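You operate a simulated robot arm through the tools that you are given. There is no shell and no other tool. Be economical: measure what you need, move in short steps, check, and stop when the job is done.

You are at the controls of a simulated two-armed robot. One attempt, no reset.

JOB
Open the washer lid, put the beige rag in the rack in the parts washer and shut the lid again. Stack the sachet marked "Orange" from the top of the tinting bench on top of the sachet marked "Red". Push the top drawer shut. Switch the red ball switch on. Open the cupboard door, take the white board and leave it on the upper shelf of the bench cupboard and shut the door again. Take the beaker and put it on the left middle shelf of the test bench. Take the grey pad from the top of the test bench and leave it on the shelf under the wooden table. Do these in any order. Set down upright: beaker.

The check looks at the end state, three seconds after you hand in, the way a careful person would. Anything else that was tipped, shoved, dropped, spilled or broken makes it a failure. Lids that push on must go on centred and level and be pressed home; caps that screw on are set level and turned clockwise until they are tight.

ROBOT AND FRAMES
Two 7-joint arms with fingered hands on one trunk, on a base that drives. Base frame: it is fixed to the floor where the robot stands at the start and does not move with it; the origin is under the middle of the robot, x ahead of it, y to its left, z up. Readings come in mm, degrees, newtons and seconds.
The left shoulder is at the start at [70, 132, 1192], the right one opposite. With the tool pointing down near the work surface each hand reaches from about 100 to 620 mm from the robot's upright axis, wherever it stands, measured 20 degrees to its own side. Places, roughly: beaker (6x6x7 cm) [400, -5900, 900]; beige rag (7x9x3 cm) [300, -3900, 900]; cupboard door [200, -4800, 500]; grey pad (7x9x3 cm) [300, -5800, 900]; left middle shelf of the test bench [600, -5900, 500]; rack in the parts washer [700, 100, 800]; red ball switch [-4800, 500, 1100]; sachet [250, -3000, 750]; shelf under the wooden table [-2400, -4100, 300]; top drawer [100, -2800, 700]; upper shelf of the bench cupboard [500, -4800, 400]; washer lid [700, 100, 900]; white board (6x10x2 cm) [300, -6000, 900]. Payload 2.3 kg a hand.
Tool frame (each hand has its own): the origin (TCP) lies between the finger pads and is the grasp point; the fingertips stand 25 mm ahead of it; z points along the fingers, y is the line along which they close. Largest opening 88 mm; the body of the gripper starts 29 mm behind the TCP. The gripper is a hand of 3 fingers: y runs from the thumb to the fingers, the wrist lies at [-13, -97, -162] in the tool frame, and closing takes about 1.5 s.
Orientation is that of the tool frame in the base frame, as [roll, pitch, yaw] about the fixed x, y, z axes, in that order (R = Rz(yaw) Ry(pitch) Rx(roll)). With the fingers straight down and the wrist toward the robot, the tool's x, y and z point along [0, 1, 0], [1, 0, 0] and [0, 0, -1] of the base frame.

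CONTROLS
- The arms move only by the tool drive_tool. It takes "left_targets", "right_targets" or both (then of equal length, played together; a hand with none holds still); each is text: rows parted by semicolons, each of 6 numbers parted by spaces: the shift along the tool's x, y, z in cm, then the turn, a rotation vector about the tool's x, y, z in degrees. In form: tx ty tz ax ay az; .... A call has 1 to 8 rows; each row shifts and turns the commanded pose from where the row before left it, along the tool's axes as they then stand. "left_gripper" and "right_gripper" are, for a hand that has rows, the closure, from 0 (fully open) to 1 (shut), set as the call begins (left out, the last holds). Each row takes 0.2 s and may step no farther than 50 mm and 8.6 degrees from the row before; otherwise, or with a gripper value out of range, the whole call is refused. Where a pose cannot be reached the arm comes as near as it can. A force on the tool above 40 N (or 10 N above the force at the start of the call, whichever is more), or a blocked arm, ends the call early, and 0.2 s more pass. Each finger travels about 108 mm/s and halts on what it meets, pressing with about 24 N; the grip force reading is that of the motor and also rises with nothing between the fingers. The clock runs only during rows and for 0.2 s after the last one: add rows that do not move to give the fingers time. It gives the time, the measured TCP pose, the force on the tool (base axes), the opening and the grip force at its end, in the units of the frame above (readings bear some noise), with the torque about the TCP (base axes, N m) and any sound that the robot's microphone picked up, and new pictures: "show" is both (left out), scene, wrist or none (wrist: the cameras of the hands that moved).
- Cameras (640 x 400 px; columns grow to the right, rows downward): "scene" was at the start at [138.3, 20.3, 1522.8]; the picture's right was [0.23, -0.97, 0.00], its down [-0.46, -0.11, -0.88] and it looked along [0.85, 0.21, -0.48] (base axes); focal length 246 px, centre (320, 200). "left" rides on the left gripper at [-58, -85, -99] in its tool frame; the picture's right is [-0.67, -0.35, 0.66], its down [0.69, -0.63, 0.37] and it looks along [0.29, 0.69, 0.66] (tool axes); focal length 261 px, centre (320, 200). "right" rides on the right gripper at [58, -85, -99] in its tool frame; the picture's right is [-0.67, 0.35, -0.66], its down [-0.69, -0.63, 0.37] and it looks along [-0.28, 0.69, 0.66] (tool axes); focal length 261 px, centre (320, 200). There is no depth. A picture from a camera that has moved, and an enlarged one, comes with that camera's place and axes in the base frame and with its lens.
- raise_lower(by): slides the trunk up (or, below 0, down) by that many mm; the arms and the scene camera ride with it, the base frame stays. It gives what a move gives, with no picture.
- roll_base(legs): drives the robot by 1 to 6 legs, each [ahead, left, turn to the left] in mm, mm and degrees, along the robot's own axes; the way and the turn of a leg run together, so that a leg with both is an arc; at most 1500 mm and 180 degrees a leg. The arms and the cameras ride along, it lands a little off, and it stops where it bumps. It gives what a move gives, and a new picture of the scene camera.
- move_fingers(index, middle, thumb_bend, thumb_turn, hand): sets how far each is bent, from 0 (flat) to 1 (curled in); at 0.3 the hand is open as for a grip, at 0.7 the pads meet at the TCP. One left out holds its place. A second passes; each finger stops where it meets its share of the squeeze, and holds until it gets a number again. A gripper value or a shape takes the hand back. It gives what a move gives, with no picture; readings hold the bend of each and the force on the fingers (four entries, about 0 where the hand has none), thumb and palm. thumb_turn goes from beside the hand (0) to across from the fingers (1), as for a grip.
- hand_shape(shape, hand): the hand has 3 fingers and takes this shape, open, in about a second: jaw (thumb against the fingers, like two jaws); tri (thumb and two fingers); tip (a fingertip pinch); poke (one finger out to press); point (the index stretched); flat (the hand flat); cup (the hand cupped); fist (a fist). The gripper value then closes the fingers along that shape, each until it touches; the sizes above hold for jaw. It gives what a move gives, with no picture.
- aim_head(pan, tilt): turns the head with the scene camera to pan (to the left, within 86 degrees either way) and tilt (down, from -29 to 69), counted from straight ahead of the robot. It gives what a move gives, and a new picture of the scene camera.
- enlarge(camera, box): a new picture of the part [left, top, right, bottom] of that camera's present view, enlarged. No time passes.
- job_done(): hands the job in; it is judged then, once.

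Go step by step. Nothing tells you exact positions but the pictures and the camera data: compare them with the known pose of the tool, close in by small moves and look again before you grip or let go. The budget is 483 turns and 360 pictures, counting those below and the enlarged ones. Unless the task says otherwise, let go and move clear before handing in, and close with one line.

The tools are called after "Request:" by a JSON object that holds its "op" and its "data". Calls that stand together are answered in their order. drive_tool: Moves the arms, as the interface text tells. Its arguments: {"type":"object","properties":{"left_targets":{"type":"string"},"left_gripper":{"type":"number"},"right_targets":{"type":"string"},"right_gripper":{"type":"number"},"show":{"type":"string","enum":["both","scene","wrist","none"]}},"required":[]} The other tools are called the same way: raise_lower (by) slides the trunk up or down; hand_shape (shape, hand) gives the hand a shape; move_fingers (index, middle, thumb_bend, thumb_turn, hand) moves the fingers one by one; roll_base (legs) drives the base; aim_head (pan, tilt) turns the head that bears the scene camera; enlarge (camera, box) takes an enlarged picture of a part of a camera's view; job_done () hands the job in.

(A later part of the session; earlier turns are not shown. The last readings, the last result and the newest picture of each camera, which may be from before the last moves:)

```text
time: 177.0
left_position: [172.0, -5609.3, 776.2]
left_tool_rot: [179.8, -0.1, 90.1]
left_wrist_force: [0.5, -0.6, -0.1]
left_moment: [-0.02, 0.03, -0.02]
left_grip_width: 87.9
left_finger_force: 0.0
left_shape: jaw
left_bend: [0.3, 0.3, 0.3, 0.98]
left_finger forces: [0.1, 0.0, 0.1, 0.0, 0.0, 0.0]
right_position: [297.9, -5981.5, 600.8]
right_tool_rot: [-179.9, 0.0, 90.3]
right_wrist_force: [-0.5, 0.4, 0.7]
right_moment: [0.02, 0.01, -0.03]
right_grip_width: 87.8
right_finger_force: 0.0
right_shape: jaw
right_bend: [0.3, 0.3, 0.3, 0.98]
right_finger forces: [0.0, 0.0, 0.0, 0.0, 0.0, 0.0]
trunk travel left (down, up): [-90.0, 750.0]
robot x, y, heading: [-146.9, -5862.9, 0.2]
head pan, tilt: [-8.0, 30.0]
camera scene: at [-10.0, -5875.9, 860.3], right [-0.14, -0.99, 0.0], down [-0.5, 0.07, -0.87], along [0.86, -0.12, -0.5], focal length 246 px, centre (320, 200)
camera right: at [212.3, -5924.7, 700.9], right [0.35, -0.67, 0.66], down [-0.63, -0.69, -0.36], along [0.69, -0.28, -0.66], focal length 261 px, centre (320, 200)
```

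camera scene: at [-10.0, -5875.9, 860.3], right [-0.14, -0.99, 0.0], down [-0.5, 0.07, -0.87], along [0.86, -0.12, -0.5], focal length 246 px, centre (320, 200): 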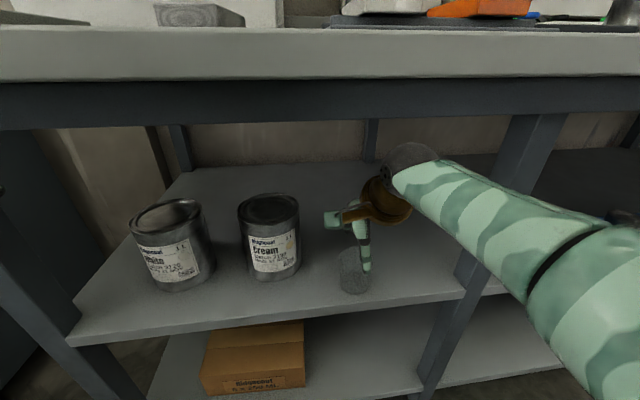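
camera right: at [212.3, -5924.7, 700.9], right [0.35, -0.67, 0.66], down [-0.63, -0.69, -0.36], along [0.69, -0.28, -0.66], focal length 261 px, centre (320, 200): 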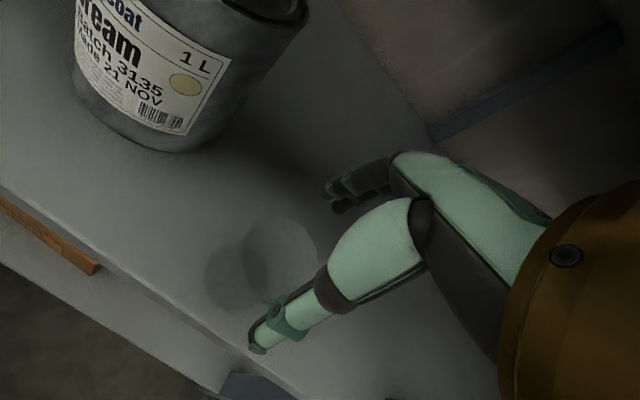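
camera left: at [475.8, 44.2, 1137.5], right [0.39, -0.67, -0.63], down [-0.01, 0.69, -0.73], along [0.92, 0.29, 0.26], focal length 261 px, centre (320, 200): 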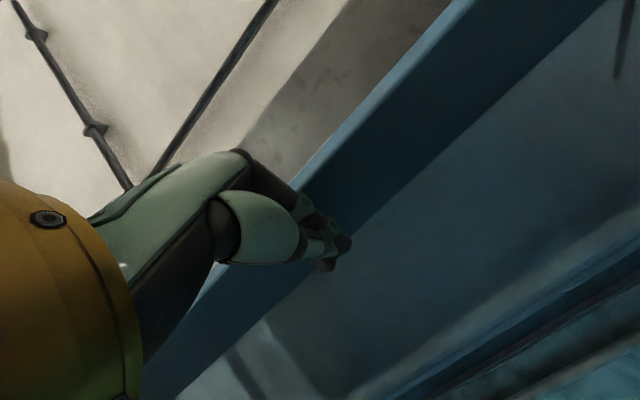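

The fingertips are just above the rim. I'll slide the hand sideways to the right, away from the beaker, and then back out.

Request:
{"op": "drive_tool", "data": {"right_targets": "0 0 -0.7 0 0 0;-4 0 0 0 0 0;-4 0 0 0 0 0;0 -4 0 0 0 0;0 -4.5 0 0 0 0;0 -4.5 0 0 0 0", "show": "scene"}}

```text
time: 178.4
left_position: [173.0, -5609.7, 775.1]
left_tool_rot: [179.8, 0.0, 90.2]
left_wrist_force: [-0.3, -0.1, -1.0]
left_moment: [0.03, 0.03, -0.01]
left_grip_width: 87.8
left_finger_force: 0.1
left_shape: jaw
left_bend: [0.3, 0.3, 0.3, 0.98]
left_finger forces: [0.1, 0.0, 0.1, 0.0, 0.1, 0.0]
right_position: [240.9, -6064.7, 596.5]
right_tool_rot: [-174.9, 0.6, 90.5]
right_wrist_force: [0.0, -0.7, -0.2]
right_moment: [0.03, -0.03, 0.0]
right_grip_width: 88.0
right_finger_force: 0.1
right_shape: jaw
right_bend: [0.3, 0.3, 0.3, 0.98]
right_finger forces: [0.0, 0.1, 0.0, 0.0, 0.0, 0.0]
right hand out of reach, approached as far as the arm can: row 4, 5, 6
trunk travel left (down, up): [-90.0, 750.0]
robot x, y, heading: [-147.9, -5862.9, 0.2]
head pan, tilt: [-8.0, 30.0]
camera scene: at [-10.0, -5876.1, 860.4], right [-0.14, -0.99, 0.0], down [-0.5, 0.07, -0.87], along [0.86, -0.12, -0.5], focal length 246 px, centre (320, 200)
```

scene: 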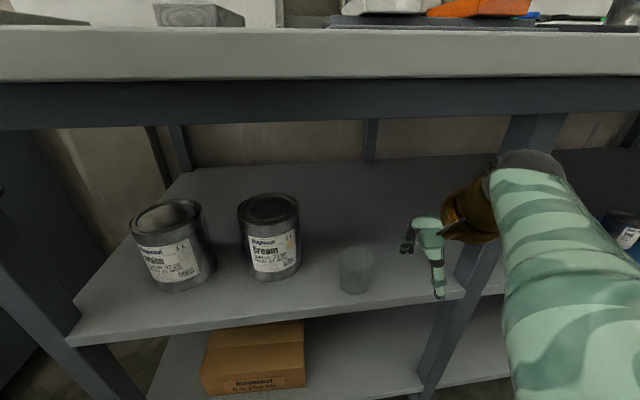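

The beaker stands upright on the left middle shelf. I'll back out and raise the trunk.

Request:
{"op": "roll_base", "data": {"legs": [[-300, 0, 0]]}}

Request:
{"op": "raise_lower", "data": {"by": 400}}

Request:
{"op": "raise_lower", "data": {"by": 130}}

```text
time: 180.4
left_position: [-121.4, -5610.7, 775.4]
left_tool_rot: [179.8, -0.1, 89.8]
left_wrist_force: [-0.5, 0.2, 0.5]
left_moment: [-0.01, -0.02, 0.0]
left_grip_width: 87.8
left_finger_force: 0.1
left_shape: jaw
left_bend: [0.3, 0.3, 0.3, 0.98]
left_finger forces: [0.1, 0.1, 0.0, 0.0, 0.0, 0.0]
right_position: [-52.8, -6066.8, 597.0]
right_tool_rot: [-174.9, 0.7, 90.0]
right_wrist_force: [-0.1, 0.4, -0.2]
right_moment: [0.0, -0.01, 0.0]
right_grip_width: 88.0
right_finger_force: 0.2
right_shape: jaw
right_bend: [0.3, 0.3, 0.3, 0.98]
right_finger forces: [0.0, 0.0, 0.0, 0.0, 0.0, 0.1]
trunk travel left (down, up): [-90.0, 750.0]
robot x, y, heading: [-440.1, -5860.3, -0.2]
head pan, tilt: [-8.0, 30.0]
camera scene: at [-304.7, -5876.5, 860.4], right [-0.14, -0.99, 0.0], down [-0.49, 0.07, -0.87], along [0.86, -0.12, -0.5], focal length 246 px, centre (320, 200)
```

scene: 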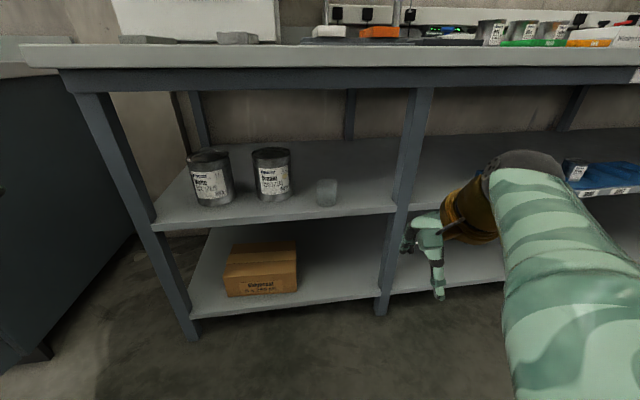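

```text
time: 184.3
left_position: [-120.0, -5610.3, 1175.6]
left_tool_rot: [179.9, 0.0, 89.8]
left_wrist_force: [0.0, 0.1, -0.5]
left_moment: [0.0, -0.01, 0.0]
left_grip_width: 87.7
left_finger_force: 0.0
left_shape: jaw
left_bend: [0.3, 0.3, 0.3, 0.98]
left_finger forces: [0.0, 0.0, 0.1, 0.1, 0.1, 0.1]
right_position: [-53.8, -6066.2, 998.3]
right_tool_rot: [-174.9, 0.8, 90.1]
right_wrist_force: [0.7, 0.1, 0.6]
right_moment: [-0.02, -0.03, -0.02]
right_grip_width: 88.1
right_finger_force: 0.2
right_shape: jaw
right_bend: [0.3, 0.3, 0.3, 0.98]
right_finger forces: [0.0, 0.0, 0.0, 0.0, 0.0, 0.0]
trunk travel left (down, up): [-490.0, 350.0]
robot x, y, heading: [-446.0, -5860.4, -0.4]
head pan, tilt: [-8.0, 30.0]
```

```text
time: 185.9
left_position: [-120.0, -5611.1, 1306.2]
left_tool_rot: [179.8, -0.1, 89.8]
left_wrist_force: [-0.3, 0.3, -0.3]
left_moment: [0.01, 0.02, 0.0]
left_grip_width: 88.1
left_finger_force: 0.0
left_shape: jaw
left_bend: [0.3, 0.3, 0.3, 0.98]
left_finger forces: [0.1, 0.1, 0.0, 0.0, 0.0, 0.0]
right_position: [-53.9, -6067.4, 1126.1]
right_tool_rot: [-174.9, 0.7, 90.1]
right_wrist_force: [0.2, -0.7, -0.3]
right_moment: [0.0, -0.01, -0.02]
right_grip_width: 87.9
right_finger_force: 0.1
right_shape: jaw
right_bend: [0.3, 0.3, 0.3, 0.98]
right_finger forces: [0.0, 0.1, 0.0, 0.1, 0.0, 0.0]
trunk travel left (down, up): [-620.0, 220.0]
robot x, y, heading: [-441.6, -5862.4, -0.1]
head pan, tilt: [-8.0, 30.0]
```

Both hands are clear. For the 6–7 cm wide board and pad I need the fingers to close along y, so I'll yaw both hands 90° with the wrists outward.

Request:
{"op": "drive_tool", "data": {"left_targets": "0 0 0 0 0 8.2;0 0 0 0 0 8.2;0 0 0 0 0 8.2;0 0 0 0 0 8.2;0 0 0 0 0 8.2;0 0 0 0 0 8.2;0 0 0 0 0 8.2;0 0 0 0 0 8.2", "right_targets": "0 2 0 -5 0 0;0 2 0 0 0 -8.2;0 0 0 0 0 -8.2;0 0 0 0 0 -8.2;0 0 0 0 0 -8.2;0 0 0 0 0 -8.2;0 0 0 0 0 -8.2;0 0 0 0 0 -8.2", "show": "none"}}

Request:
{"op": "drive_tool", "data": {"left_targets": "0 0 0 0 0 8.2;0 0 0 0 0 8.2;0 0 0 0 0 8;0 0 0 0 0 0", "right_targets": "0 0 0 0 0 -8.2;0 0 0 0 0 -8.2;0 0 0 0 0 -8.2;0 0 0 0 0 -8", "show": "both"}}

```text
time: 187.7
left_position: [-134.4, -5613.9, 1288.0]
left_tool_rot: [179.6, -0.4, 54.3]
left_wrist_force: [0.0, 0.0, 0.3]
left_moment: [-0.01, -0.01, 0.03]
left_grip_width: 87.7
left_finger_force: 0.0
left_shape: jaw
left_bend: [0.3, 0.3, 0.3, 0.98]
left_finger forces: [0.0, 0.1, 0.0, 0.1, 0.0, 0.0]
left hand out of reach, approached as far as the arm can: row 1, 2, 3, 4, 5, 6, 7, 8
right_position: [-13.5, -6066.1, 1125.5]
right_tool_rot: [-179.3, 0.3, 147.6]
right_wrist_force: [-0.6, 0.6, 0.0]
right_moment: [0.01, -0.01, -0.01]
right_grip_width: 87.9
right_finger_force: 0.1
right_shape: jaw
right_bend: [0.3, 0.3, 0.3, 0.98]
right_finger forces: [0.0, 0.0, 0.1, 0.1, 0.1, 0.0]
trunk travel left (down, up): [-620.0, 220.0]
robot x, y, heading: [-446.6, -5863.9, -0.4]
head pan, tilt: [-8.0, 30.0]
```

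```text
time: 188.7
left_position: [-136.7, -5605.1, 1255.8]
left_tool_rot: [179.8, -0.5, 33.8]
left_wrist_force: [-0.6, 0.5, 0.8]
left_moment: [0.03, 0.0, 0.01]
left_grip_width: 87.5
left_finger_force: 0.1
left_shape: jaw
left_bend: [0.3, 0.3, 0.3, 0.98]
left_finger forces: [0.0, 0.1, 0.1, 0.0, 0.0, 0.0]
left hand out of reach, approached as far as the arm can: row 1, 2, 3
right_position: [-15.6, -6066.1, 1121.9]
right_tool_rot: [-179.2, -0.1, 176.3]
right_wrist_force: [-0.2, 0.2, 0.2]
right_moment: [0.01, -0.01, -0.05]
right_grip_width: 88.0
right_finger_force: 0.1
right_shape: jaw
right_bend: [0.3, 0.3, 0.3, 0.98]
right_finger forces: [0.0, 0.1, 0.0, 0.0, 0.0, 0.0]
right hand out of reach, approached as far as the arm can: row 4
trunk travel left (down, up): [-620.0, 220.0]
robot x, y, heading: [-442.4, -5861.2, -0.0]
head pan, tilt: [-8.0, 30.0]
camera scene: at [-304.0, -5876.8, 1390.3], right [-0.14, -0.99, 0.0], down [-0.5, 0.07, -0.87], along [0.86, -0.12, -0.5], focal length 246 px, centre (320, 200)
camera right: at [-79.4, -6147.0, 1222.7], right [0.69, 0.31, 0.65], down [0.64, -0.68, -0.36], along [0.33, 0.67, -0.67], focal length 261 px, centre (320, 200)
camera left: at [-231.3, -5565.6, 1354.4], right [-0.74, -0.08, -0.66], down [0.22, 0.91, -0.36], along [0.63, -0.42, -0.66], focal length 261 px, centre (320, 200)
```

scene: 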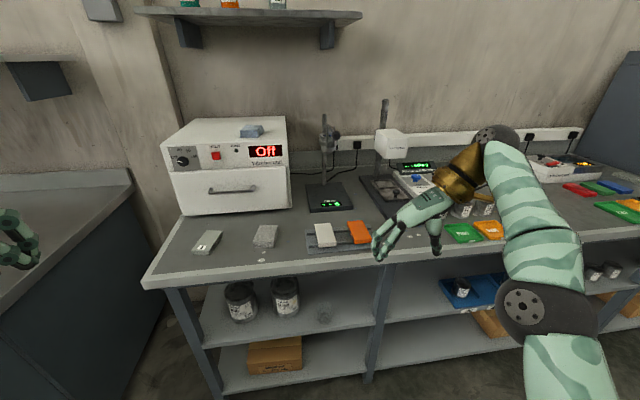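
right: 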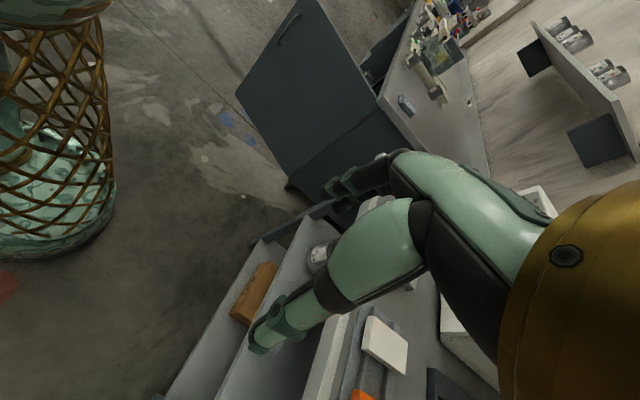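
left: 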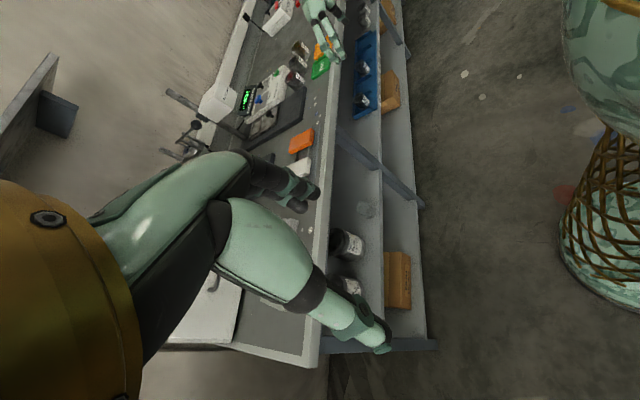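

The right hand is turned. The left is only partly turned because it is held high, and I'll finish that lower down. I'll drive forward to the bench.

Request:
{"op": "drive_tool", "data": {"left_targets": "0 0 4 0 0 0;0 0 4 0 0 0;0 0 4 0 0 0;0 0 0 0 0 0", "show": "none"}}

Request:
{"op": "roll_base", "data": {"legs": [[310, 0, 0]]}}

Request:
{"op": "aim_head", "data": {"pan": 0, "tilt": 50}}

```text
time: 189.7
left_position: [-136.6, -5604.3, 1138.0]
left_tool_rot: [179.7, -0.5, 34.0]
left_wrist_force: [0.4, -0.2, -0.8]
left_moment: [0.0, 0.01, 0.03]
left_grip_width: 87.7
left_finger_force: 0.1
left_shape: jaw
left_bend: [0.3, 0.3, 0.3, 0.98]
left_finger forces: [0.1, 0.1, 0.0, 0.1, 0.1, 0.0]
right_position: [-15.5, -6065.4, 1122.3]
right_tool_rot: [-179.3, 0.0, 176.0]
right_wrist_force: [-0.5, -0.1, -0.4]
right_moment: [-0.03, 0.0, 0.0]
right_grip_width: 87.9
right_finger_force: 0.0
right_shape: jaw
right_bend: [0.3, 0.3, 0.3, 0.98]
right_finger forces: [0.0, 0.0, 0.0, 0.1, 0.0, 0.0]
trunk travel left (down, up): [-620.0, 220.0]
robot x, y, heading: [-446.8, -5862.9, -0.4]
head pan, tilt: [-8.0, 30.0]
```

```text
time: 191.7
left_position: [167.1, -5601.9, 1137.8]
left_tool_rot: [179.8, -0.5, 34.4]
left_wrist_force: [-0.7, -0.7, -0.3]
left_moment: [0.03, -0.01, 0.02]
left_grip_width: 87.8
left_finger_force: 0.0
left_shape: jaw
left_bend: [0.3, 0.3, 0.3, 0.98]
left_finger forces: [0.0, 0.0, 0.0, 0.0, 0.0, 0.1]
right_position: [291.3, -6061.7, 1123.5]
right_tool_rot: [-179.3, 0.1, 176.4]
right_wrist_force: [-0.6, 0.8, -0.5]
right_moment: [0.01, 0.04, -0.06]
right_grip_width: 87.9
right_finger_force: 0.0
right_shape: jaw
right_bend: [0.3, 0.3, 0.3, 0.98]
right_finger forces: [0.0, 0.0, 0.0, 0.0, 0.0, 0.1]
trunk travel left (down, up): [-620.0, 220.0]
robot x, y, heading: [-133.3, -5860.0, 0.1]
head pan, tilt: [-8.0, 30.0]
camera scene: at [1.0, -5875.3, 1390.5], right [-0.14, -0.99, 0.0], down [-0.49, 0.07, -0.87], along [0.86, -0.12, -0.5], focal length 246 px, centre (320, 200)
```

scene: 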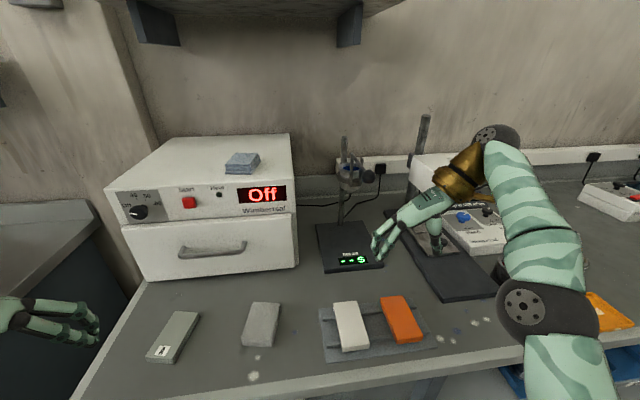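

```text
time: 192.6
left_position: [167.8, -5602.4, 1137.5]
left_tool_rot: [179.6, -0.5, 34.5]
left_wrist_force: [0.0, 0.6, 0.9]
left_moment: [0.0, -0.01, 0.03]
left_grip_width: 87.8
left_finger_force: 0.0
left_shape: jaw
left_bend: [0.3, 0.3, 0.3, 0.98]
left_finger forces: [0.0, 0.0, 0.0, 0.0, 0.1, 0.0]
right_position: [292.7, -6061.7, 1122.9]
right_tool_rot: [-179.3, 0.0, 176.5]
right_wrist_force: [-0.3, 0.7, 0.4]
right_moment: [0.03, -0.03, 0.01]
right_grip_width: 87.8
right_finger_force: 0.1
right_shape: jaw
right_bend: [0.3, 0.3, 0.3, 0.98]
right_finger forces: [0.1, 0.0, 0.0, 0.1, 0.0, 0.0]
trunk travel left (down, up): [-620.0, 220.0]
robot x, y, heading: [-136.8, -5860.5, 0.3]
head pan, tilt: [0.0, 50.0]
camera scene: at [-10.1, -5862.8, 1360.9], right [0.0, -1.0, 0.0], down [-0.77, 0.0, -0.64], along [0.64, 0.0, -0.77], focal length 246 px, centre (320, 200)
```

scene: 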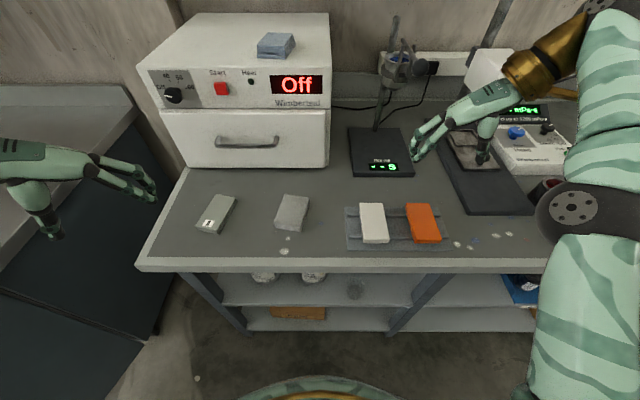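

The white board is centred at about (305, -5984), aligned with x, with 40 mm of clearance to the orange one. I'll bring the right hand over it.

Request:
{"op": "drive_tool", "data": {"right_targets": "0 0 0 0 0 -3.6;-0.4 2.6 3.1 0 0 0;-0.4 2.6 3.1 0 0 0;-0.4 2.6 3.1 0 0 0;0 0 3 0 0 0"}}

```text
time: 193.8
left_position: [169.3, -5603.7, 1137.3]
left_tool_rot: [179.7, -0.4, 34.5]
left_wrist_force: [0.0, -0.8, 0.1]
left_moment: [0.04, 0.02, 0.0]
left_grip_width: 87.6
left_finger_force: 0.0
left_shape: jaw
left_bend: [0.3, 0.3, 0.3, 0.98]
left_finger forces: [0.0, 0.0, 0.0, 0.0, 0.0, 0.0]
right_position: [309.4, -5988.3, 999.4]
right_tool_rot: [-179.3, 0.1, 176.4]
right_wrist_force: [-0.5, -1.2, 0.7]
right_moment: [0.0, 0.0, 0.0]
right_grip_width: 87.9
right_finger_force: 0.1
right_shape: jaw
right_bend: [0.3, 0.3, 0.3, 0.98]
right_finger forces: [0.0, 0.0, 0.0, 0.0, 0.1, 0.1]
right hand out of reach, approached as far as the arm can: row 1
trunk travel left (down, up): [-620.0, 220.0]
robot x, y, heading: [-136.2, -5861.4, 0.1]
head pan, tilt: [0.0, 50.0]
camera scene: at [-10.0, -5863.6, 1360.8], right [0.0, -1.0, 0.0], down [-0.77, 0.0, -0.64], along [0.64, 0.0, -0.77], focal length 246 px, centre (320, 200)
camera right: at [245.7, -6070.2, 1100.6], right [0.69, 0.32, 0.65], down [0.65, -0.67, -0.36], along [0.33, 0.67, -0.67], focal length 261 px, centre (320, 200)
```

scene: 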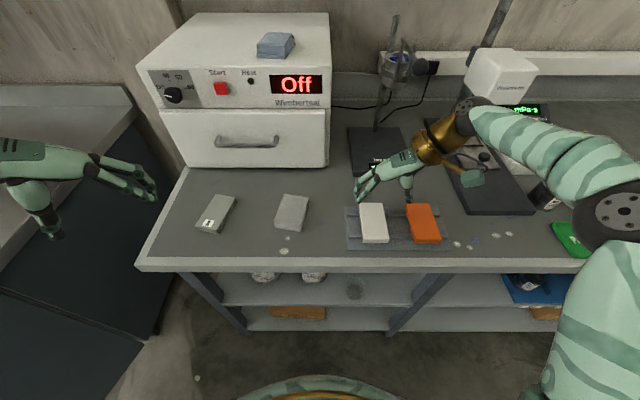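
right: 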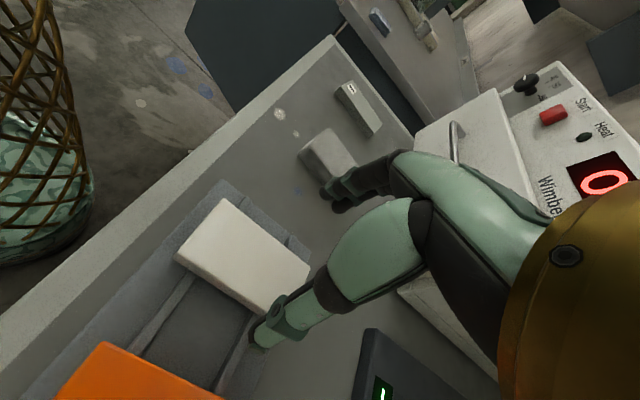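

The wrist view puts the board centre about 10 mm back and 7 mm left. I'll correct that and descend.

Request:
{"op": "drive_tool", "data": {"right_targets": "0.7 0.7 2 0 0 -2;0 0 3 0 0 0;0 0 2 0 0 0", "show": "wrist"}}

```text
time: 194.6
left_position: [167.6, -5602.1, 1137.1]
left_tool_rot: [179.6, -0.5, 34.4]
left_wrist_force: [0.9, -0.4, 0.6]
left_moment: [0.0, 0.01, -0.03]
left_grip_width: 88.0
left_finger_force: 0.1
left_shape: jaw
left_bend: [0.3, 0.3, 0.3, 0.98]
left_finger forces: [0.0, 0.0, 0.0, 0.0, 0.0, 0.0]
right_position: [302.7, -5980.0, 928.5]
right_tool_rot: [-179.3, 0.0, 178.6]
right_wrist_force: [-0.4, -0.3, 0.5]
right_moment: [-0.03, 0.01, 0.01]
right_grip_width: 87.8
right_finger_force: 0.1
right_shape: jaw
right_bend: [0.3, 0.3, 0.3, 0.98]
right_finger forces: [0.0, 0.0, 0.0, 0.0, 0.1, 0.0]
trunk travel left (down, up): [-620.0, 220.0]
robot x, y, heading: [-137.8, -5862.3, 0.1]
head pan, tilt: [0.0, 50.0]
camera right: at [242.6, -6063.8, 1028.7], right [0.68, 0.34, 0.65], down [0.67, -0.65, -0.36], along [0.3, 0.68, -0.67], focal length 261 px, centre (320, 200)
```

right: 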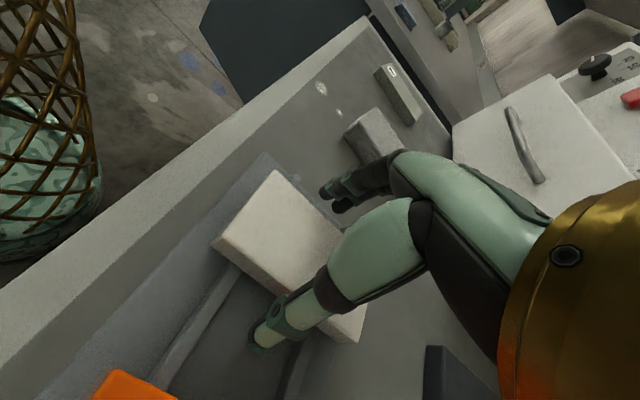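

The board lies neatly between thumb and fingers. I'll go 6 mm lower and close.

Request:
{"op": "drive_tool", "data": {"right_targets": "0 0 0.6 0 0 0;0 0 0 0 0 0;0 0 0 0 0 0;0 0 0 0 0 0;0 0 0 0 0 0;0 0 0 0 0 0;0 0 0 0 0 0;0 0 0 0 0 0", "right_gripper": 1, "show": "wrist"}}

```text
time: 196.4
left_position: [167.2, -5603.2, 1138.4]
left_tool_rot: [179.8, -0.5, 34.5]
left_wrist_force: [-0.1, -0.1, 0.5]
left_moment: [0.0, 0.0, 0.02]
left_grip_width: 87.8
left_finger_force: 0.1
left_shape: jaw
left_bend: [0.3, 0.3, 0.3, 0.98]
left_finger forces: [0.0, 0.1, 0.0, 0.0, 0.0, 0.1]
right_position: [302.5, -5980.1, 923.4]
right_tool_rot: [-179.2, 0.1, 178.5]
right_wrist_force: [0.7, -0.3, 2.7]
right_moment: [0.02, -0.03, -0.01]
right_grip_width: 48.9
right_finger_force: 24.8
right_shape: jaw
right_bend: [0.74, 0.42, 0.66, 1.0]
right_finger forces: [14.3, 7.7, 0.0, 0.0, 22.1, 0.0]
trunk travel left (down, up): [-620.0, 220.0]
robot x, y, heading: [-138.0, -5862.2, 0.3]
head pan, tilt: [0.0, 50.0]
camera right: at [241.7, -6063.6, 1022.8], right [0.68, 0.34, 0.65], down [0.67, -0.65, -0.36], along [0.3, 0.68, -0.67], focal length 261 px, centre (320, 200)
```

right: 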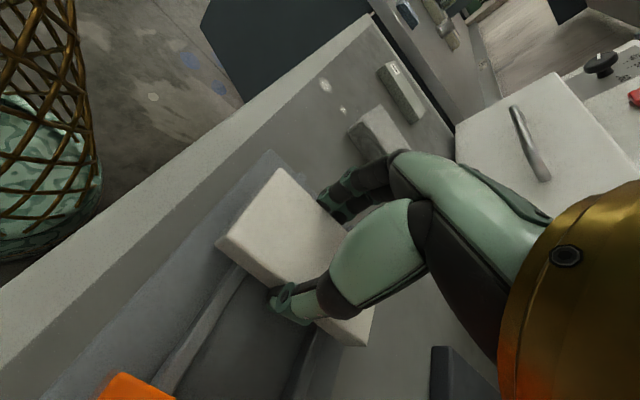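

The board is gripped. I'll lift it straight up.

Request:
{"op": "drive_tool", "data": {"right_targets": "0 0 -1 0 0 0;0 0 -2 0 0 0;0 0 -4 0 0 0;0 0 -4 0 0 0;0 0 -4 0 0 0", "show": "both"}}

```text
time: 197.6
left_position: [166.8, -5601.9, 1137.7]
left_tool_rot: [179.7, -0.6, 34.5]
left_wrist_force: [-0.4, 0.2, 0.0]
left_moment: [-0.01, 0.0, 0.02]
left_grip_width: 87.9
left_finger_force: 0.1
left_shape: jaw
left_bend: [0.3, 0.3, 0.3, 0.98]
left_finger forces: [0.0, 0.0, 0.0, 0.0, 0.1, 0.0]
right_position: [300.8, -5976.6, 1075.0]
right_tool_rot: [-179.2, -0.1, 178.5]
right_wrist_force: [0.4, -0.6, -0.6]
right_moment: [0.01, -0.02, -0.02]
right_grip_width: 48.8
right_finger_force: 24.3
right_shape: jaw
right_bend: [0.74, 0.42, 0.66, 1.0]
right_finger forces: [14.3, 7.7, 0.0, 0.0, 22.2, 0.0]
trunk travel left (down, up): [-620.0, 220.0]
robot x, y, heading: [-136.6, -5862.6, 0.0]
head pan, tilt: [0.0, 50.0]
camera scene: at [-10.5, -5862.1, 1360.8], right [0.0, -1.0, 0.0], down [-0.77, 0.0, -0.64], along [0.64, 0.0, -0.77], focal length 246 px, centre (320, 200)
camera right: at [240.6, -6060.8, 1175.5], right [0.68, 0.34, 0.65], down [0.67, -0.65, -0.36], along [0.3, 0.68, -0.67], focal length 261 px, centre (320, 200)
```

scene: 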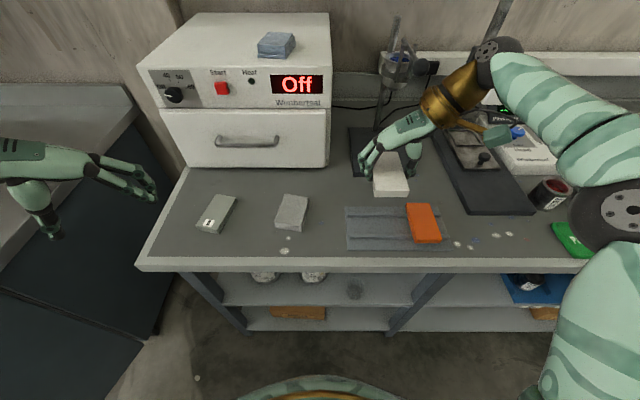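
right: 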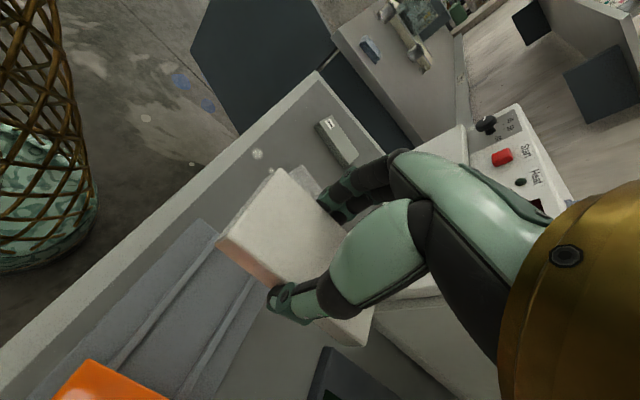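

The board is held level. Next I'll bring the left hand over the grey pad, centred at about (332, -5797).

Request:
{"op": "drive_tool", "data": {"left_targets": "0.37 3.63 2 0 0 0;0.37 3.63 2 0 0 0;0.37 3.63 2 0 0 0;0.37 3.63 2 0 0 0;0.37 3.63 2 0 0 0;0.37 3.63 2 0 0 0;0.37 3.63 2 0 0 0", "show": "none"}}

Request:
{"op": "drive_tool", "data": {"left_targets": "0 0 0 0 0 8.5;0 0 0 0 0 8.5;0 0 0 0 0 8.5;0 0 0 0 0 8.5;0 0 0 0 0 4", "show": "both"}}

```text
time: 199.2
left_position: [336.5, -5796.8, 1001.0]
left_tool_rot: [179.8, -0.6, 34.5]
left_wrist_force: [-0.5, 0.4, 0.1]
left_moment: [0.01, 0.03, -0.02]
left_grip_width: 87.8
left_finger_force: 0.1
left_shape: jaw
left_bend: [0.3, 0.3, 0.3, 0.98]
left_finger forces: [0.1, 0.1, 0.1, 0.0, 0.1, 0.1]
right_position: [303.5, -5978.8, 1073.6]
right_tool_rot: [-179.2, -0.1, 178.5]
right_wrist_force: [0.2, 0.3, -0.2]
right_moment: [0.0, 0.03, -0.02]
right_grip_width: 49.2
right_finger_force: 24.2
right_shape: jaw
right_bend: [0.74, 0.42, 0.66, 1.0]
right_finger forces: [14.4, 7.7, 0.0, 0.1, 22.2, 0.0]
trunk travel left (down, up): [-620.0, 220.0]
robot x, y, heading: [-133.7, -5859.6, 0.1]
head pan, tilt: [0.0, 50.0]
```

```text
time: 200.4
left_position: [334.0, -5797.4, 1000.0]
left_tool_rot: [-179.9, -0.4, -3.7]
left_wrist_force: [-0.1, -0.1, -0.3]
left_moment: [0.04, -0.01, -0.01]
left_grip_width: 87.8
left_finger_force: 0.1
left_shape: jaw
left_bend: [0.3, 0.3, 0.3, 0.98]
left_finger forces: [0.1, 0.1, 0.0, 0.1, 0.0, 0.0]
right_position: [302.0, -5977.5, 1074.8]
right_tool_rot: [-179.3, 0.0, 178.5]
right_wrist_force: [0.1, 0.8, -0.4]
right_moment: [0.0, -0.02, -0.03]
right_grip_width: 48.9
right_finger_force: 24.0
right_shape: jaw
right_bend: [0.74, 0.42, 0.66, 1.0]
right_finger forces: [14.3, 7.7, 0.0, 0.1, 22.1, 0.0]
trunk travel left (down, up): [-620.0, 220.0]
robot x, y, heading: [-137.9, -5863.3, 0.2]
head pan, tilt: [0.0, 50.0]
camera scene: at [-9.8, -5863.2, 1360.8], right [0.0, -1.0, 0.0], down [-0.77, 0.0, -0.64], along [0.64, 0.0, -0.77], focal length 246 px, centre (320, 200)
camera left: at [282.5, -5708.7, 1098.3], right [-0.64, 0.39, -0.66], down [0.73, 0.58, -0.36], along [0.25, -0.71, -0.66], focal length 261 px, centre (320, 200)
```

scene: 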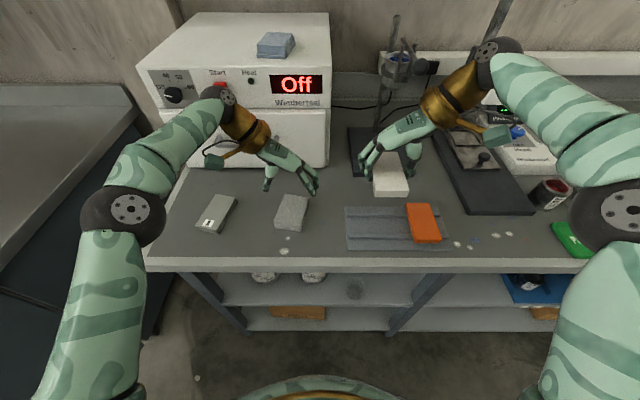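
left: 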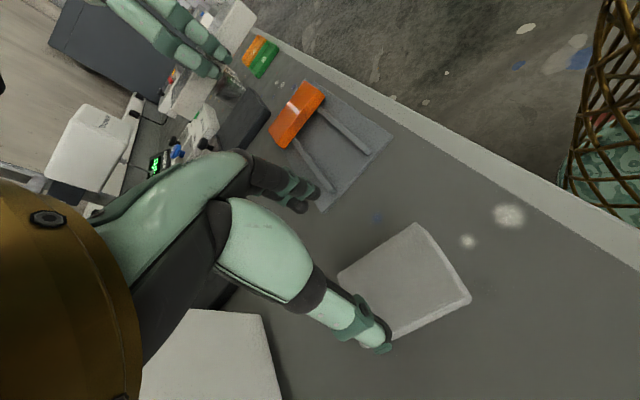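

The pad's centre is about 10 mm toward +y, so I'll correct and descend partway.

Request:
{"op": "drive_tool", "data": {"left_targets": "0 -1 2 0 0 0;0 0 3 0 0 0", "show": "wrist"}}

```text
time: 201.0
left_position: [334.6, -5786.7, 947.4]
left_tool_rot: [-179.9, -0.5, -3.5]
left_wrist_force: [-0.6, 0.8, -0.7]
left_moment: [-0.03, -0.02, 0.0]
left_grip_width: 87.8
left_finger_force: 0.0
left_shape: jaw
left_bend: [0.3, 0.3, 0.3, 0.98]
left_finger forces: [0.0, 0.0, 0.1, 0.1, 0.0, 0.0]
right_position: [302.8, -5977.8, 1073.1]
right_tool_rot: [-179.3, -0.1, 178.5]
right_wrist_force: [-0.3, -0.1, -0.4]
right_moment: [0.0, 0.03, 0.0]
right_grip_width: 49.2
right_finger_force: 23.9
right_shape: jaw
right_bend: [0.74, 0.42, 0.66, 1.0]
right_finger forces: [14.4, 7.7, 0.1, 0.0, 22.1, 0.0]
trunk travel left (down, up): [-620.0, 220.0]
robot x, y, heading: [-137.2, -5859.3, 0.1]
head pan, tilt: [0.0, 50.0]
camera left: at [281.5, -5697.9, 1047.5], right [-0.64, 0.39, -0.66], down [0.73, 0.59, -0.36], along [0.25, -0.71, -0.66], focal length 261 px, centre (320, 200)
```

left: 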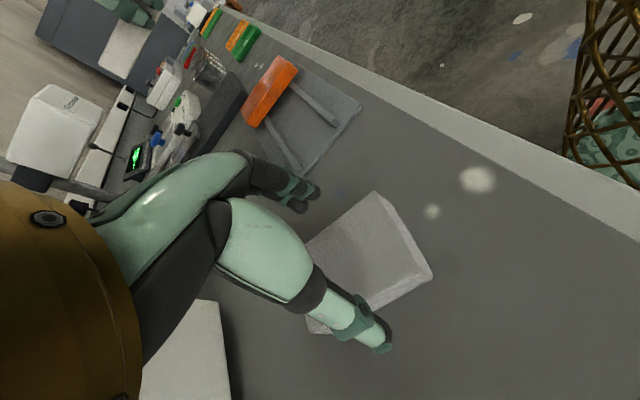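

It's nearly centred. A small shift, then down and close.

Request:
{"op": "drive_tool", "data": {"left_targets": "-0.3 -0.3 1.7 0 0 -1.5;0 0 1.6 0 0 0", "show": "wrist"}}

```text
time: 201.6
left_position: [331.6, -5784.1, 915.9]
left_tool_rot: [180.0, -0.5, -2.0]
left_wrist_force: [-0.9, 0.5, 0.9]
left_moment: [-0.05, 0.04, 0.01]
left_grip_width: 87.9
left_finger_force: 0.1
left_shape: jaw
left_bend: [0.3, 0.3, 0.3, 0.98]
left_finger forces: [0.4, 0.1, 0.0, 0.0, 0.0, 0.0]
right_position: [300.7, -5978.1, 1074.3]
right_tool_rot: [-179.3, 0.0, 178.5]
right_wrist_force: [-0.3, 0.0, -0.5]
right_moment: [0.02, 0.03, -0.01]
right_grip_width: 48.9
right_finger_force: 23.9
right_shape: jaw
right_bend: [0.74, 0.42, 0.66, 1.0]
right_finger forces: [14.3, 7.7, 0.0, 0.0, 22.1, 0.0]
trunk travel left (down, up): [-620.0, 220.0]
robot x, y, heading: [-140.6, -5863.3, 0.1]
head pan, tilt: [0.0, 50.0]
camera left: at [276.8, -5696.2, 1014.7], right [-0.65, 0.37, -0.66], down [0.71, 0.61, -0.36], along [0.27, -0.7, -0.66], focal length 261 px, centre (320, 200)
```

left: 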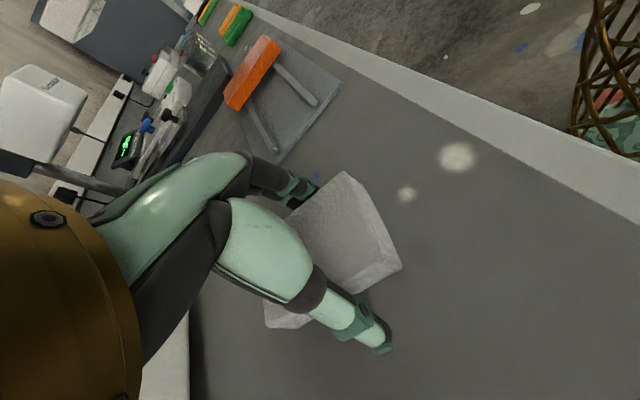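

Request:
{"op": "drive_tool", "data": {"left_targets": "0 0.4 0 0 0 0;0 0 0.3 0 0 0;0 0 0 0 0 0;0 0 0 0 0 0;0 0 0 0 0 0;0 0 0 0 0 0;0 0 0 0 0 0;0 0 0 0 0 0", "left_gripper": 1, "show": "wrist"}}

```text
time: 203.4
left_position: [330.4, -5788.5, 913.8]
left_tool_rot: [-179.9, -0.7, -2.1]
left_wrist_force: [1.0, 0.7, 10.7]
left_moment: [-0.03, -0.04, -0.03]
left_grip_width: 59.8
left_finger_force: 23.8
left_shape: jaw
left_bend: [0.28, 0.37, 0.57, 1.0]
left_finger forces: [14.4, 7.7, 0.1, 0.1, 22.6, 0.0]
right_position: [299.8, -5978.1, 1074.6]
right_tool_rot: [-179.3, 0.1, 178.5]
right_wrist_force: [-0.5, 0.0, -0.8]
right_moment: [0.02, -0.02, 0.0]
right_grip_width: 48.6
right_finger_force: 23.9
right_shape: jaw
right_bend: [0.74, 0.42, 0.66, 1.0]
right_finger forces: [14.2, 7.7, 0.0, 0.0, 22.2, 0.1]
trunk travel left (down, up): [-620.0, 220.0]
robot x, y, heading: [-136.0, -5861.3, -0.0]
head pan, tilt: [0.0, 50.0]
camera left: at [276.4, -5700.6, 1012.9], right [-0.65, 0.37, -0.66], down [0.71, 0.61, -0.36], along [0.27, -0.7, -0.66], focal length 261 px, centre (320, 200)
```

left: 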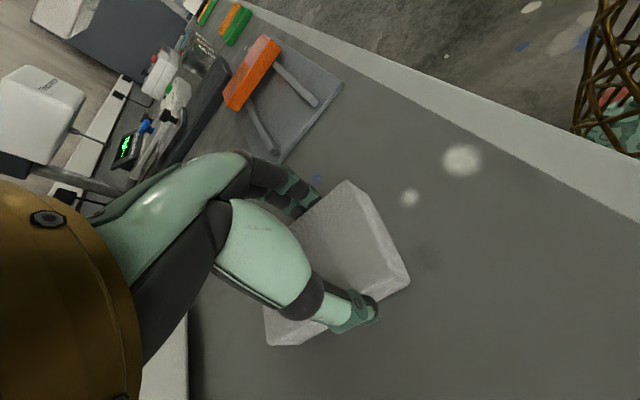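

The grip is firm at 60 mm. I'll lift and check that the pad comes along.

Request:
{"op": "drive_tool", "data": {"left_targets": "0 0 -1 0 0 0;0 0 -2 0 0 0;0 0 -4 0 0 0;0 0 -4 0 0 0;0 0 -4 0 0 0", "show": "both"}}

```text
time: 204.6
left_position: [328.5, -5787.4, 1062.8]
left_tool_rot: [-179.9, -0.5, -2.0]
left_wrist_force: [0.0, -0.3, -0.1]
left_moment: [-0.02, -0.02, -0.02]
left_grip_width: 60.1
left_finger_force: 24.2
left_shape: jaw
left_bend: [0.28, 0.37, 0.57, 1.0]
left_finger forces: [14.6, 7.6, 0.1, 0.0, 22.2, 0.0]
right_position: [300.7, -5978.7, 1074.4]
right_tool_rot: [-179.3, 0.0, 178.5]
right_wrist_force: [-0.2, 0.0, -0.9]
right_moment: [0.0, -0.01, 0.01]
right_grip_width: 48.7
right_finger_force: 24.1
right_shape: jaw
right_bend: [0.74, 0.42, 0.66, 1.0]
right_finger forces: [14.4, 7.7, 0.0, 0.0, 22.1, 0.0]
trunk travel left (down, up): [-620.0, 220.0]
robot x, y, heading: [-138.0, -5865.2, 0.4]
head pan, tilt: [0.0, 50.0]
camera scene: at [-10.4, -5863.8, 1360.8], right [0.0, -1.0, 0.0], down [-0.77, 0.0, -0.64], along [0.64, 0.0, -0.77], focal length 246 px, centre (320, 200)
camera left: at [273.1, -5699.8, 1162.9], right [-0.65, 0.37, -0.66], down [0.71, 0.61, -0.36], along [0.27, -0.7, -0.66], focal length 261 px, centre (320, 200)
```

scene: 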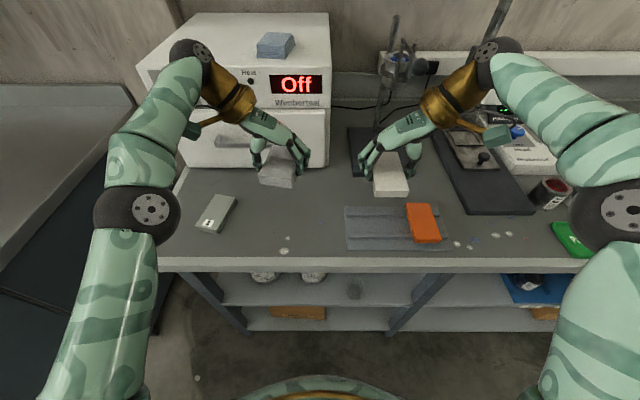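
left: 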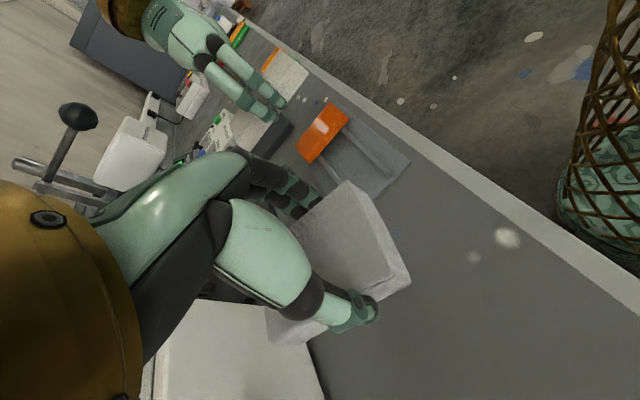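

Both items are held. I'll back out and travel around the open door to stand left of it, in front of the cupboard opening.

Request:
{"op": "roll_base", "data": {"legs": [[-720, 0, 0], [0, 1300, 0]]}}

Request:
{"op": "aim_head", "data": {"pan": -10, "tilt": 40}}

```text
time: 214.8
left_position: [-398.7, -4465.7, 1062.9]
left_tool_rot: [-179.9, -0.5, -2.1]
left_wrist_force: [-0.9, -1.0, -0.6]
left_moment: [0.02, 0.02, 0.01]
left_grip_width: 59.8
left_finger_force: 24.3
left_shape: jaw
left_bend: [0.28, 0.37, 0.57, 1.0]
left_finger forces: [14.6, 7.6, 0.0, 0.0, 22.2, 0.1]
right_position: [-425.1, -4656.5, 1073.9]
right_tool_rot: [-179.3, 0.0, 178.5]
right_wrist_force: [-0.3, 0.2, -0.2]
right_moment: [-0.02, 0.01, 0.0]
right_grip_width: 48.8
right_finger_force: 23.8
right_shape: jaw
right_bend: [0.74, 0.42, 0.66, 1.0]
right_finger forces: [14.4, 7.7, 0.0, 0.1, 22.1, 0.0]
trunk travel left (down, up): [-620.0, 220.0]
robot x, y, heading: [-862.1, -4537.8, 0.3]
head pan, tilt: [0.0, 50.0]
camera scene: at [-736.8, -4541.2, 1360.8], right [0.0, -1.0, 0.0], down [-0.77, 0.0, -0.64], along [0.64, 0.0, -0.77], focal length 246 px, centre (320, 200)
```

scene: 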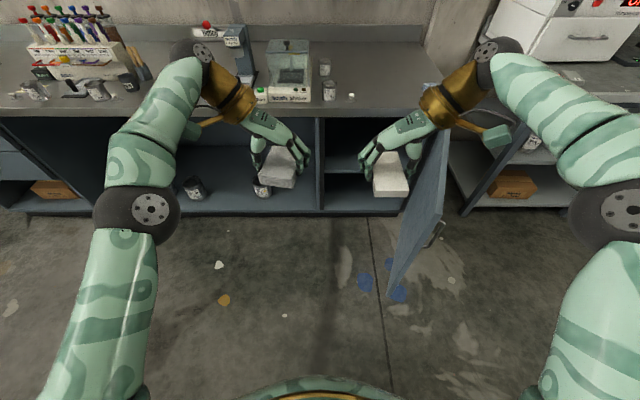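

```text
time: 215.5
left_position: [-399.2, -4465.1, 1063.0]
left_tool_rot: [-179.9, -0.5, -2.1]
left_wrist_force: [-0.4, 0.1, 0.2]
left_moment: [-0.03, 0.01, 0.0]
left_grip_width: 60.1
left_finger_force: 24.4
left_shape: jaw
left_bend: [0.28, 0.37, 0.57, 1.0]
left_finger forces: [14.6, 7.6, 0.0, 0.0, 22.2, 0.1]
right_position: [-424.5, -4656.3, 1074.0]
right_tool_rot: [-179.4, 0.0, 178.5]
right_wrist_force: [0.5, -0.4, -0.1]
right_moment: [0.02, -0.03, 0.03]
right_grip_width: 49.1
right_finger_force: 23.6
right_shape: jaw
right_bend: [0.74, 0.42, 0.66, 1.0]
right_finger forces: [14.3, 7.7, 0.1, 0.0, 22.2, 0.0]
trunk travel left (down, up): [-620.0, 220.0]
robot x, y, heading: [-863.7, -4538.8, 0.2]
head pan, tilt: [-10.0, 40.0]
camera scene: at [-730.0, -4555.5, 1374.9], right [-0.17, -0.99, 0.0], down [-0.63, 0.11, -0.77], along [0.75, -0.13, -0.64], focal length 246 px, centre (320, 200)
```

scene: 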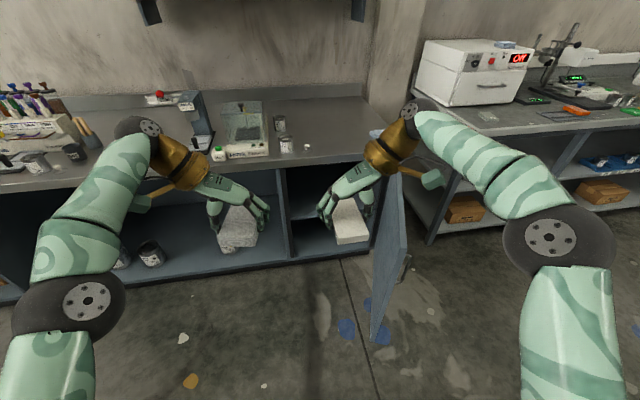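

The door is about 70° open, and my right elbow sticks out to that side. I'll stand a bit further left, lower the trunk and look into the cupboard.

Request:
{"op": "roll_base", "data": {"legs": [[0, 110, 0]]}}

Request:
{"op": "raise_lower", "data": {"by": -400}}

Request:
{"op": "aim_head", "data": {"pan": -12, "tilt": 25}}

```text
time: 216.7
left_position: [-398.6, -4354.8, 1062.7]
left_tool_rot: [-179.8, -0.6, -2.1]
left_wrist_force: [0.8, 0.7, -0.6]
left_moment: [0.01, 0.01, -0.01]
left_grip_width: 59.8
left_finger_force: 24.1
left_shape: jaw
left_bend: [0.28, 0.37, 0.57, 1.0]
left_finger forces: [14.5, 7.6, 0.1, 0.1, 22.2, 0.0]
right_position: [-426.7, -4545.5, 1073.5]
right_tool_rot: [-179.4, 0.0, 178.5]
right_wrist_force: [0.4, -0.2, -0.5]
right_moment: [-0.03, -0.01, 0.0]
right_grip_width: 48.9
right_finger_force: 23.9
right_shape: jaw
right_bend: [0.74, 0.42, 0.66, 1.0]
right_finger forces: [14.4, 7.7, 0.0, 0.0, 22.2, 0.0]
trunk travel left (down, up): [-620.0, 220.0]
robot x, y, heading: [-863.3, -4429.9, 0.3]
head pan, tilt: [-10.0, 40.0]
camera scene: at [-730.3, -4446.2, 1374.9], right [-0.17, -0.99, 0.0], down [-0.63, 0.11, -0.77], along [0.75, -0.13, -0.64], focal length 246 px, centre (320, 200)
```

scene: 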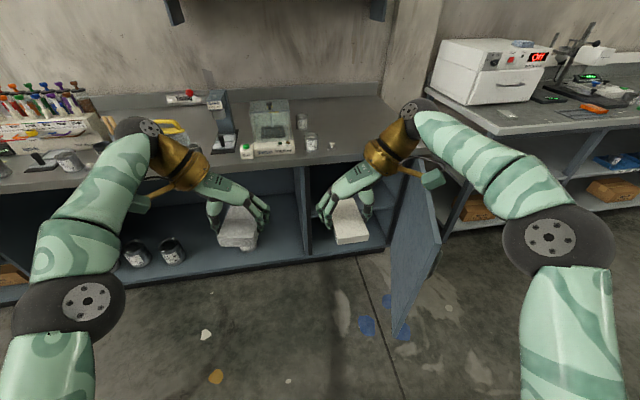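

```text
time: 220.5
left_position: [-398.9, -4352.8, 663.0]
left_tool_rot: [-179.8, -0.5, -2.1]
left_wrist_force: [0.5, -0.1, -0.5]
left_moment: [0.0, 0.01, 0.03]
left_grip_width: 60.1
left_finger_force: 24.1
left_shape: jaw
left_bend: [0.28, 0.37, 0.57, 1.0]
left_finger forces: [14.7, 7.6, 0.0, 0.0, 22.1, 0.0]
right_position: [-425.7, -4544.0, 674.2]
right_tool_rot: [-179.3, 0.0, 178.5]
right_wrist_force: [-0.1, 0.4, -0.2]
right_moment: [-0.01, 0.0, -0.02]
right_grip_width: 49.0
right_finger_force: 24.2
right_shape: jaw
right_bend: [0.74, 0.42, 0.66, 1.0]
right_finger forces: [14.4, 7.8, 0.0, 0.0, 22.2, 0.0]
trunk travel left (down, up): [-220.0, 620.0]
robot x, y, heading: [-863.6, -4429.4, 0.1]
head pan, tilt: [-10.0, 40.0]
```

```text
time: 221.3
left_position: [-399.6, -4353.1, 663.6]
left_tool_rot: [-179.8, -0.5, -2.1]
left_wrist_force: [-0.2, 0.8, 0.3]
left_moment: [-0.01, 0.0, -0.04]
left_grip_width: 59.9
left_finger_force: 23.9
left_shape: jaw
left_bend: [0.28, 0.37, 0.57, 1.0]
left_finger forces: [14.5, 7.6, 0.0, 0.0, 22.1, 0.0]
right_position: [-426.0, -4544.9, 673.8]
right_tool_rot: [-179.3, 0.0, 178.5]
right_wrist_force: [0.4, -0.2, -0.7]
right_moment: [0.0, -0.02, 0.0]
right_grip_width: 48.8
right_finger_force: 23.6
right_shape: jaw
right_bend: [0.74, 0.42, 0.66, 1.0]
right_finger forces: [14.4, 7.7, 0.0, 0.0, 22.1, 0.0]
trunk travel left (down, up): [-220.0, 620.0]
robot x, y, heading: [-865.8, -4431.5, 0.3]
head pan, tilt: [-12.0, 25.0]
camera scene: at [-724.1, -4448.5, 998.2], right [-0.2, -0.98, 0.0], down [-0.41, 0.09, -0.91], along [0.89, -0.19, -0.42], focal length 246 px, centre (320, 200)
```

scene: 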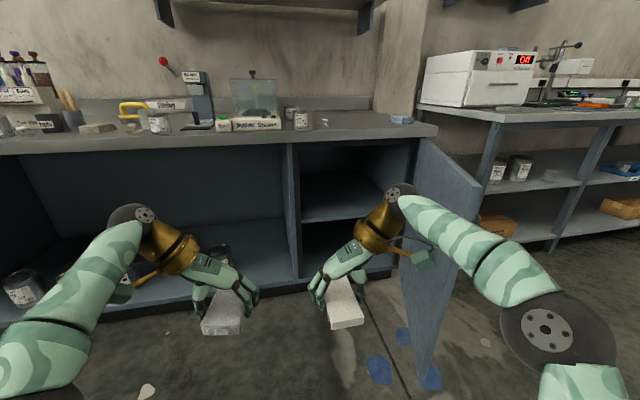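

The upper shelf's front edge shows at z≈440–460. I'll turn the right hand back to wrist-behind so the elbow stays well clear of the open door.

Request:
{"op": "drive_tool", "data": {"right_targets": "0 0 0 0 0 8;0 0 0 0 0 8;0 0 0 0 0 8;0 0 0 0 0 8;0 0 0 0 0 8;0 0 0 0 0 8;0 0 0 0 0 8;0 0 0 0 0 8", "show": "none"}}

Request:
{"op": "drive_tool", "data": {"right_targets": "0 0 0 0 0 8;0 0 0 0 0 8;0 0 0 0 0 8;0 0 0 0 0 0", "show": "scene"}}

```text
time: 223.1
left_position: [-399.4, -4353.2, 663.3]
left_tool_rot: [-179.8, -0.5, -2.0]
left_wrist_force: [-0.3, 0.5, -0.6]
left_moment: [0.01, 0.02, 0.02]
left_grip_width: 60.2
left_finger_force: 24.4
left_shape: jaw
left_bend: [0.28, 0.37, 0.57, 1.0]
left_finger forces: [14.6, 7.5, 0.1, 0.0, 22.2, 0.0]
right_position: [-426.2, -4543.6, 674.4]
right_tool_rot: [-179.8, 0.6, 114.3]
right_wrist_force: [-0.1, 0.5, -0.1]
right_moment: [0.0, 0.02, -0.03]
right_grip_width: 48.9
right_finger_force: 24.3
right_shape: jaw
right_bend: [0.74, 0.42, 0.66, 1.0]
right_finger forces: [14.3, 7.7, 0.0, 0.1, 22.0, 0.1]
trunk travel left (down, up): [-220.0, 620.0]
robot x, y, heading: [-864.3, -4426.0, 0.2]
head pan, tilt: [-12.0, 25.0]
```

```text
time: 224.1
left_position: [-399.6, -4353.8, 663.3]
left_tool_rot: [-179.8, -0.4, -2.2]
left_wrist_force: [-0.1, 0.4, -0.5]
left_moment: [-0.02, 0.02, -0.01]
left_grip_width: 59.9
left_finger_force: 23.9
left_shape: jaw
left_bend: [0.28, 0.37, 0.57, 1.0]
left_finger forces: [14.6, 7.6, 0.1, 0.0, 22.2, 0.0]
right_position: [-426.9, -4545.3, 675.0]
right_tool_rot: [-180.0, 0.7, 90.3]
right_wrist_force: [-0.3, 0.1, -0.4]
right_moment: [-0.02, 0.0, -0.02]
right_grip_width: 48.9
right_finger_force: 24.5
right_shape: jaw
right_bend: [0.74, 0.42, 0.66, 1.0]
right_finger forces: [14.3, 7.8, 0.0, 0.0, 22.0, 0.0]
trunk travel left (down, up): [-220.0, 620.0]
robot x, y, heading: [-863.0, -4425.4, 0.1]
head pan, tilt: [-12.0, 25.0]
camera scene: at [-724.2, -4448.5, 998.3], right [-0.21, -0.98, 0.0], down [-0.41, 0.09, -0.91], along [0.89, -0.19, -0.42], focal length 246 px, centre (320, 200)
```

scene: 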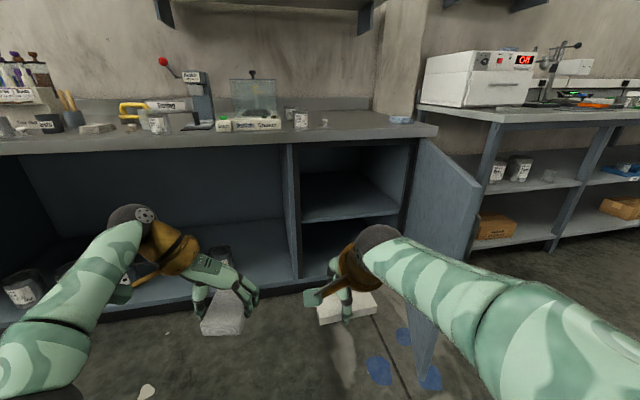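

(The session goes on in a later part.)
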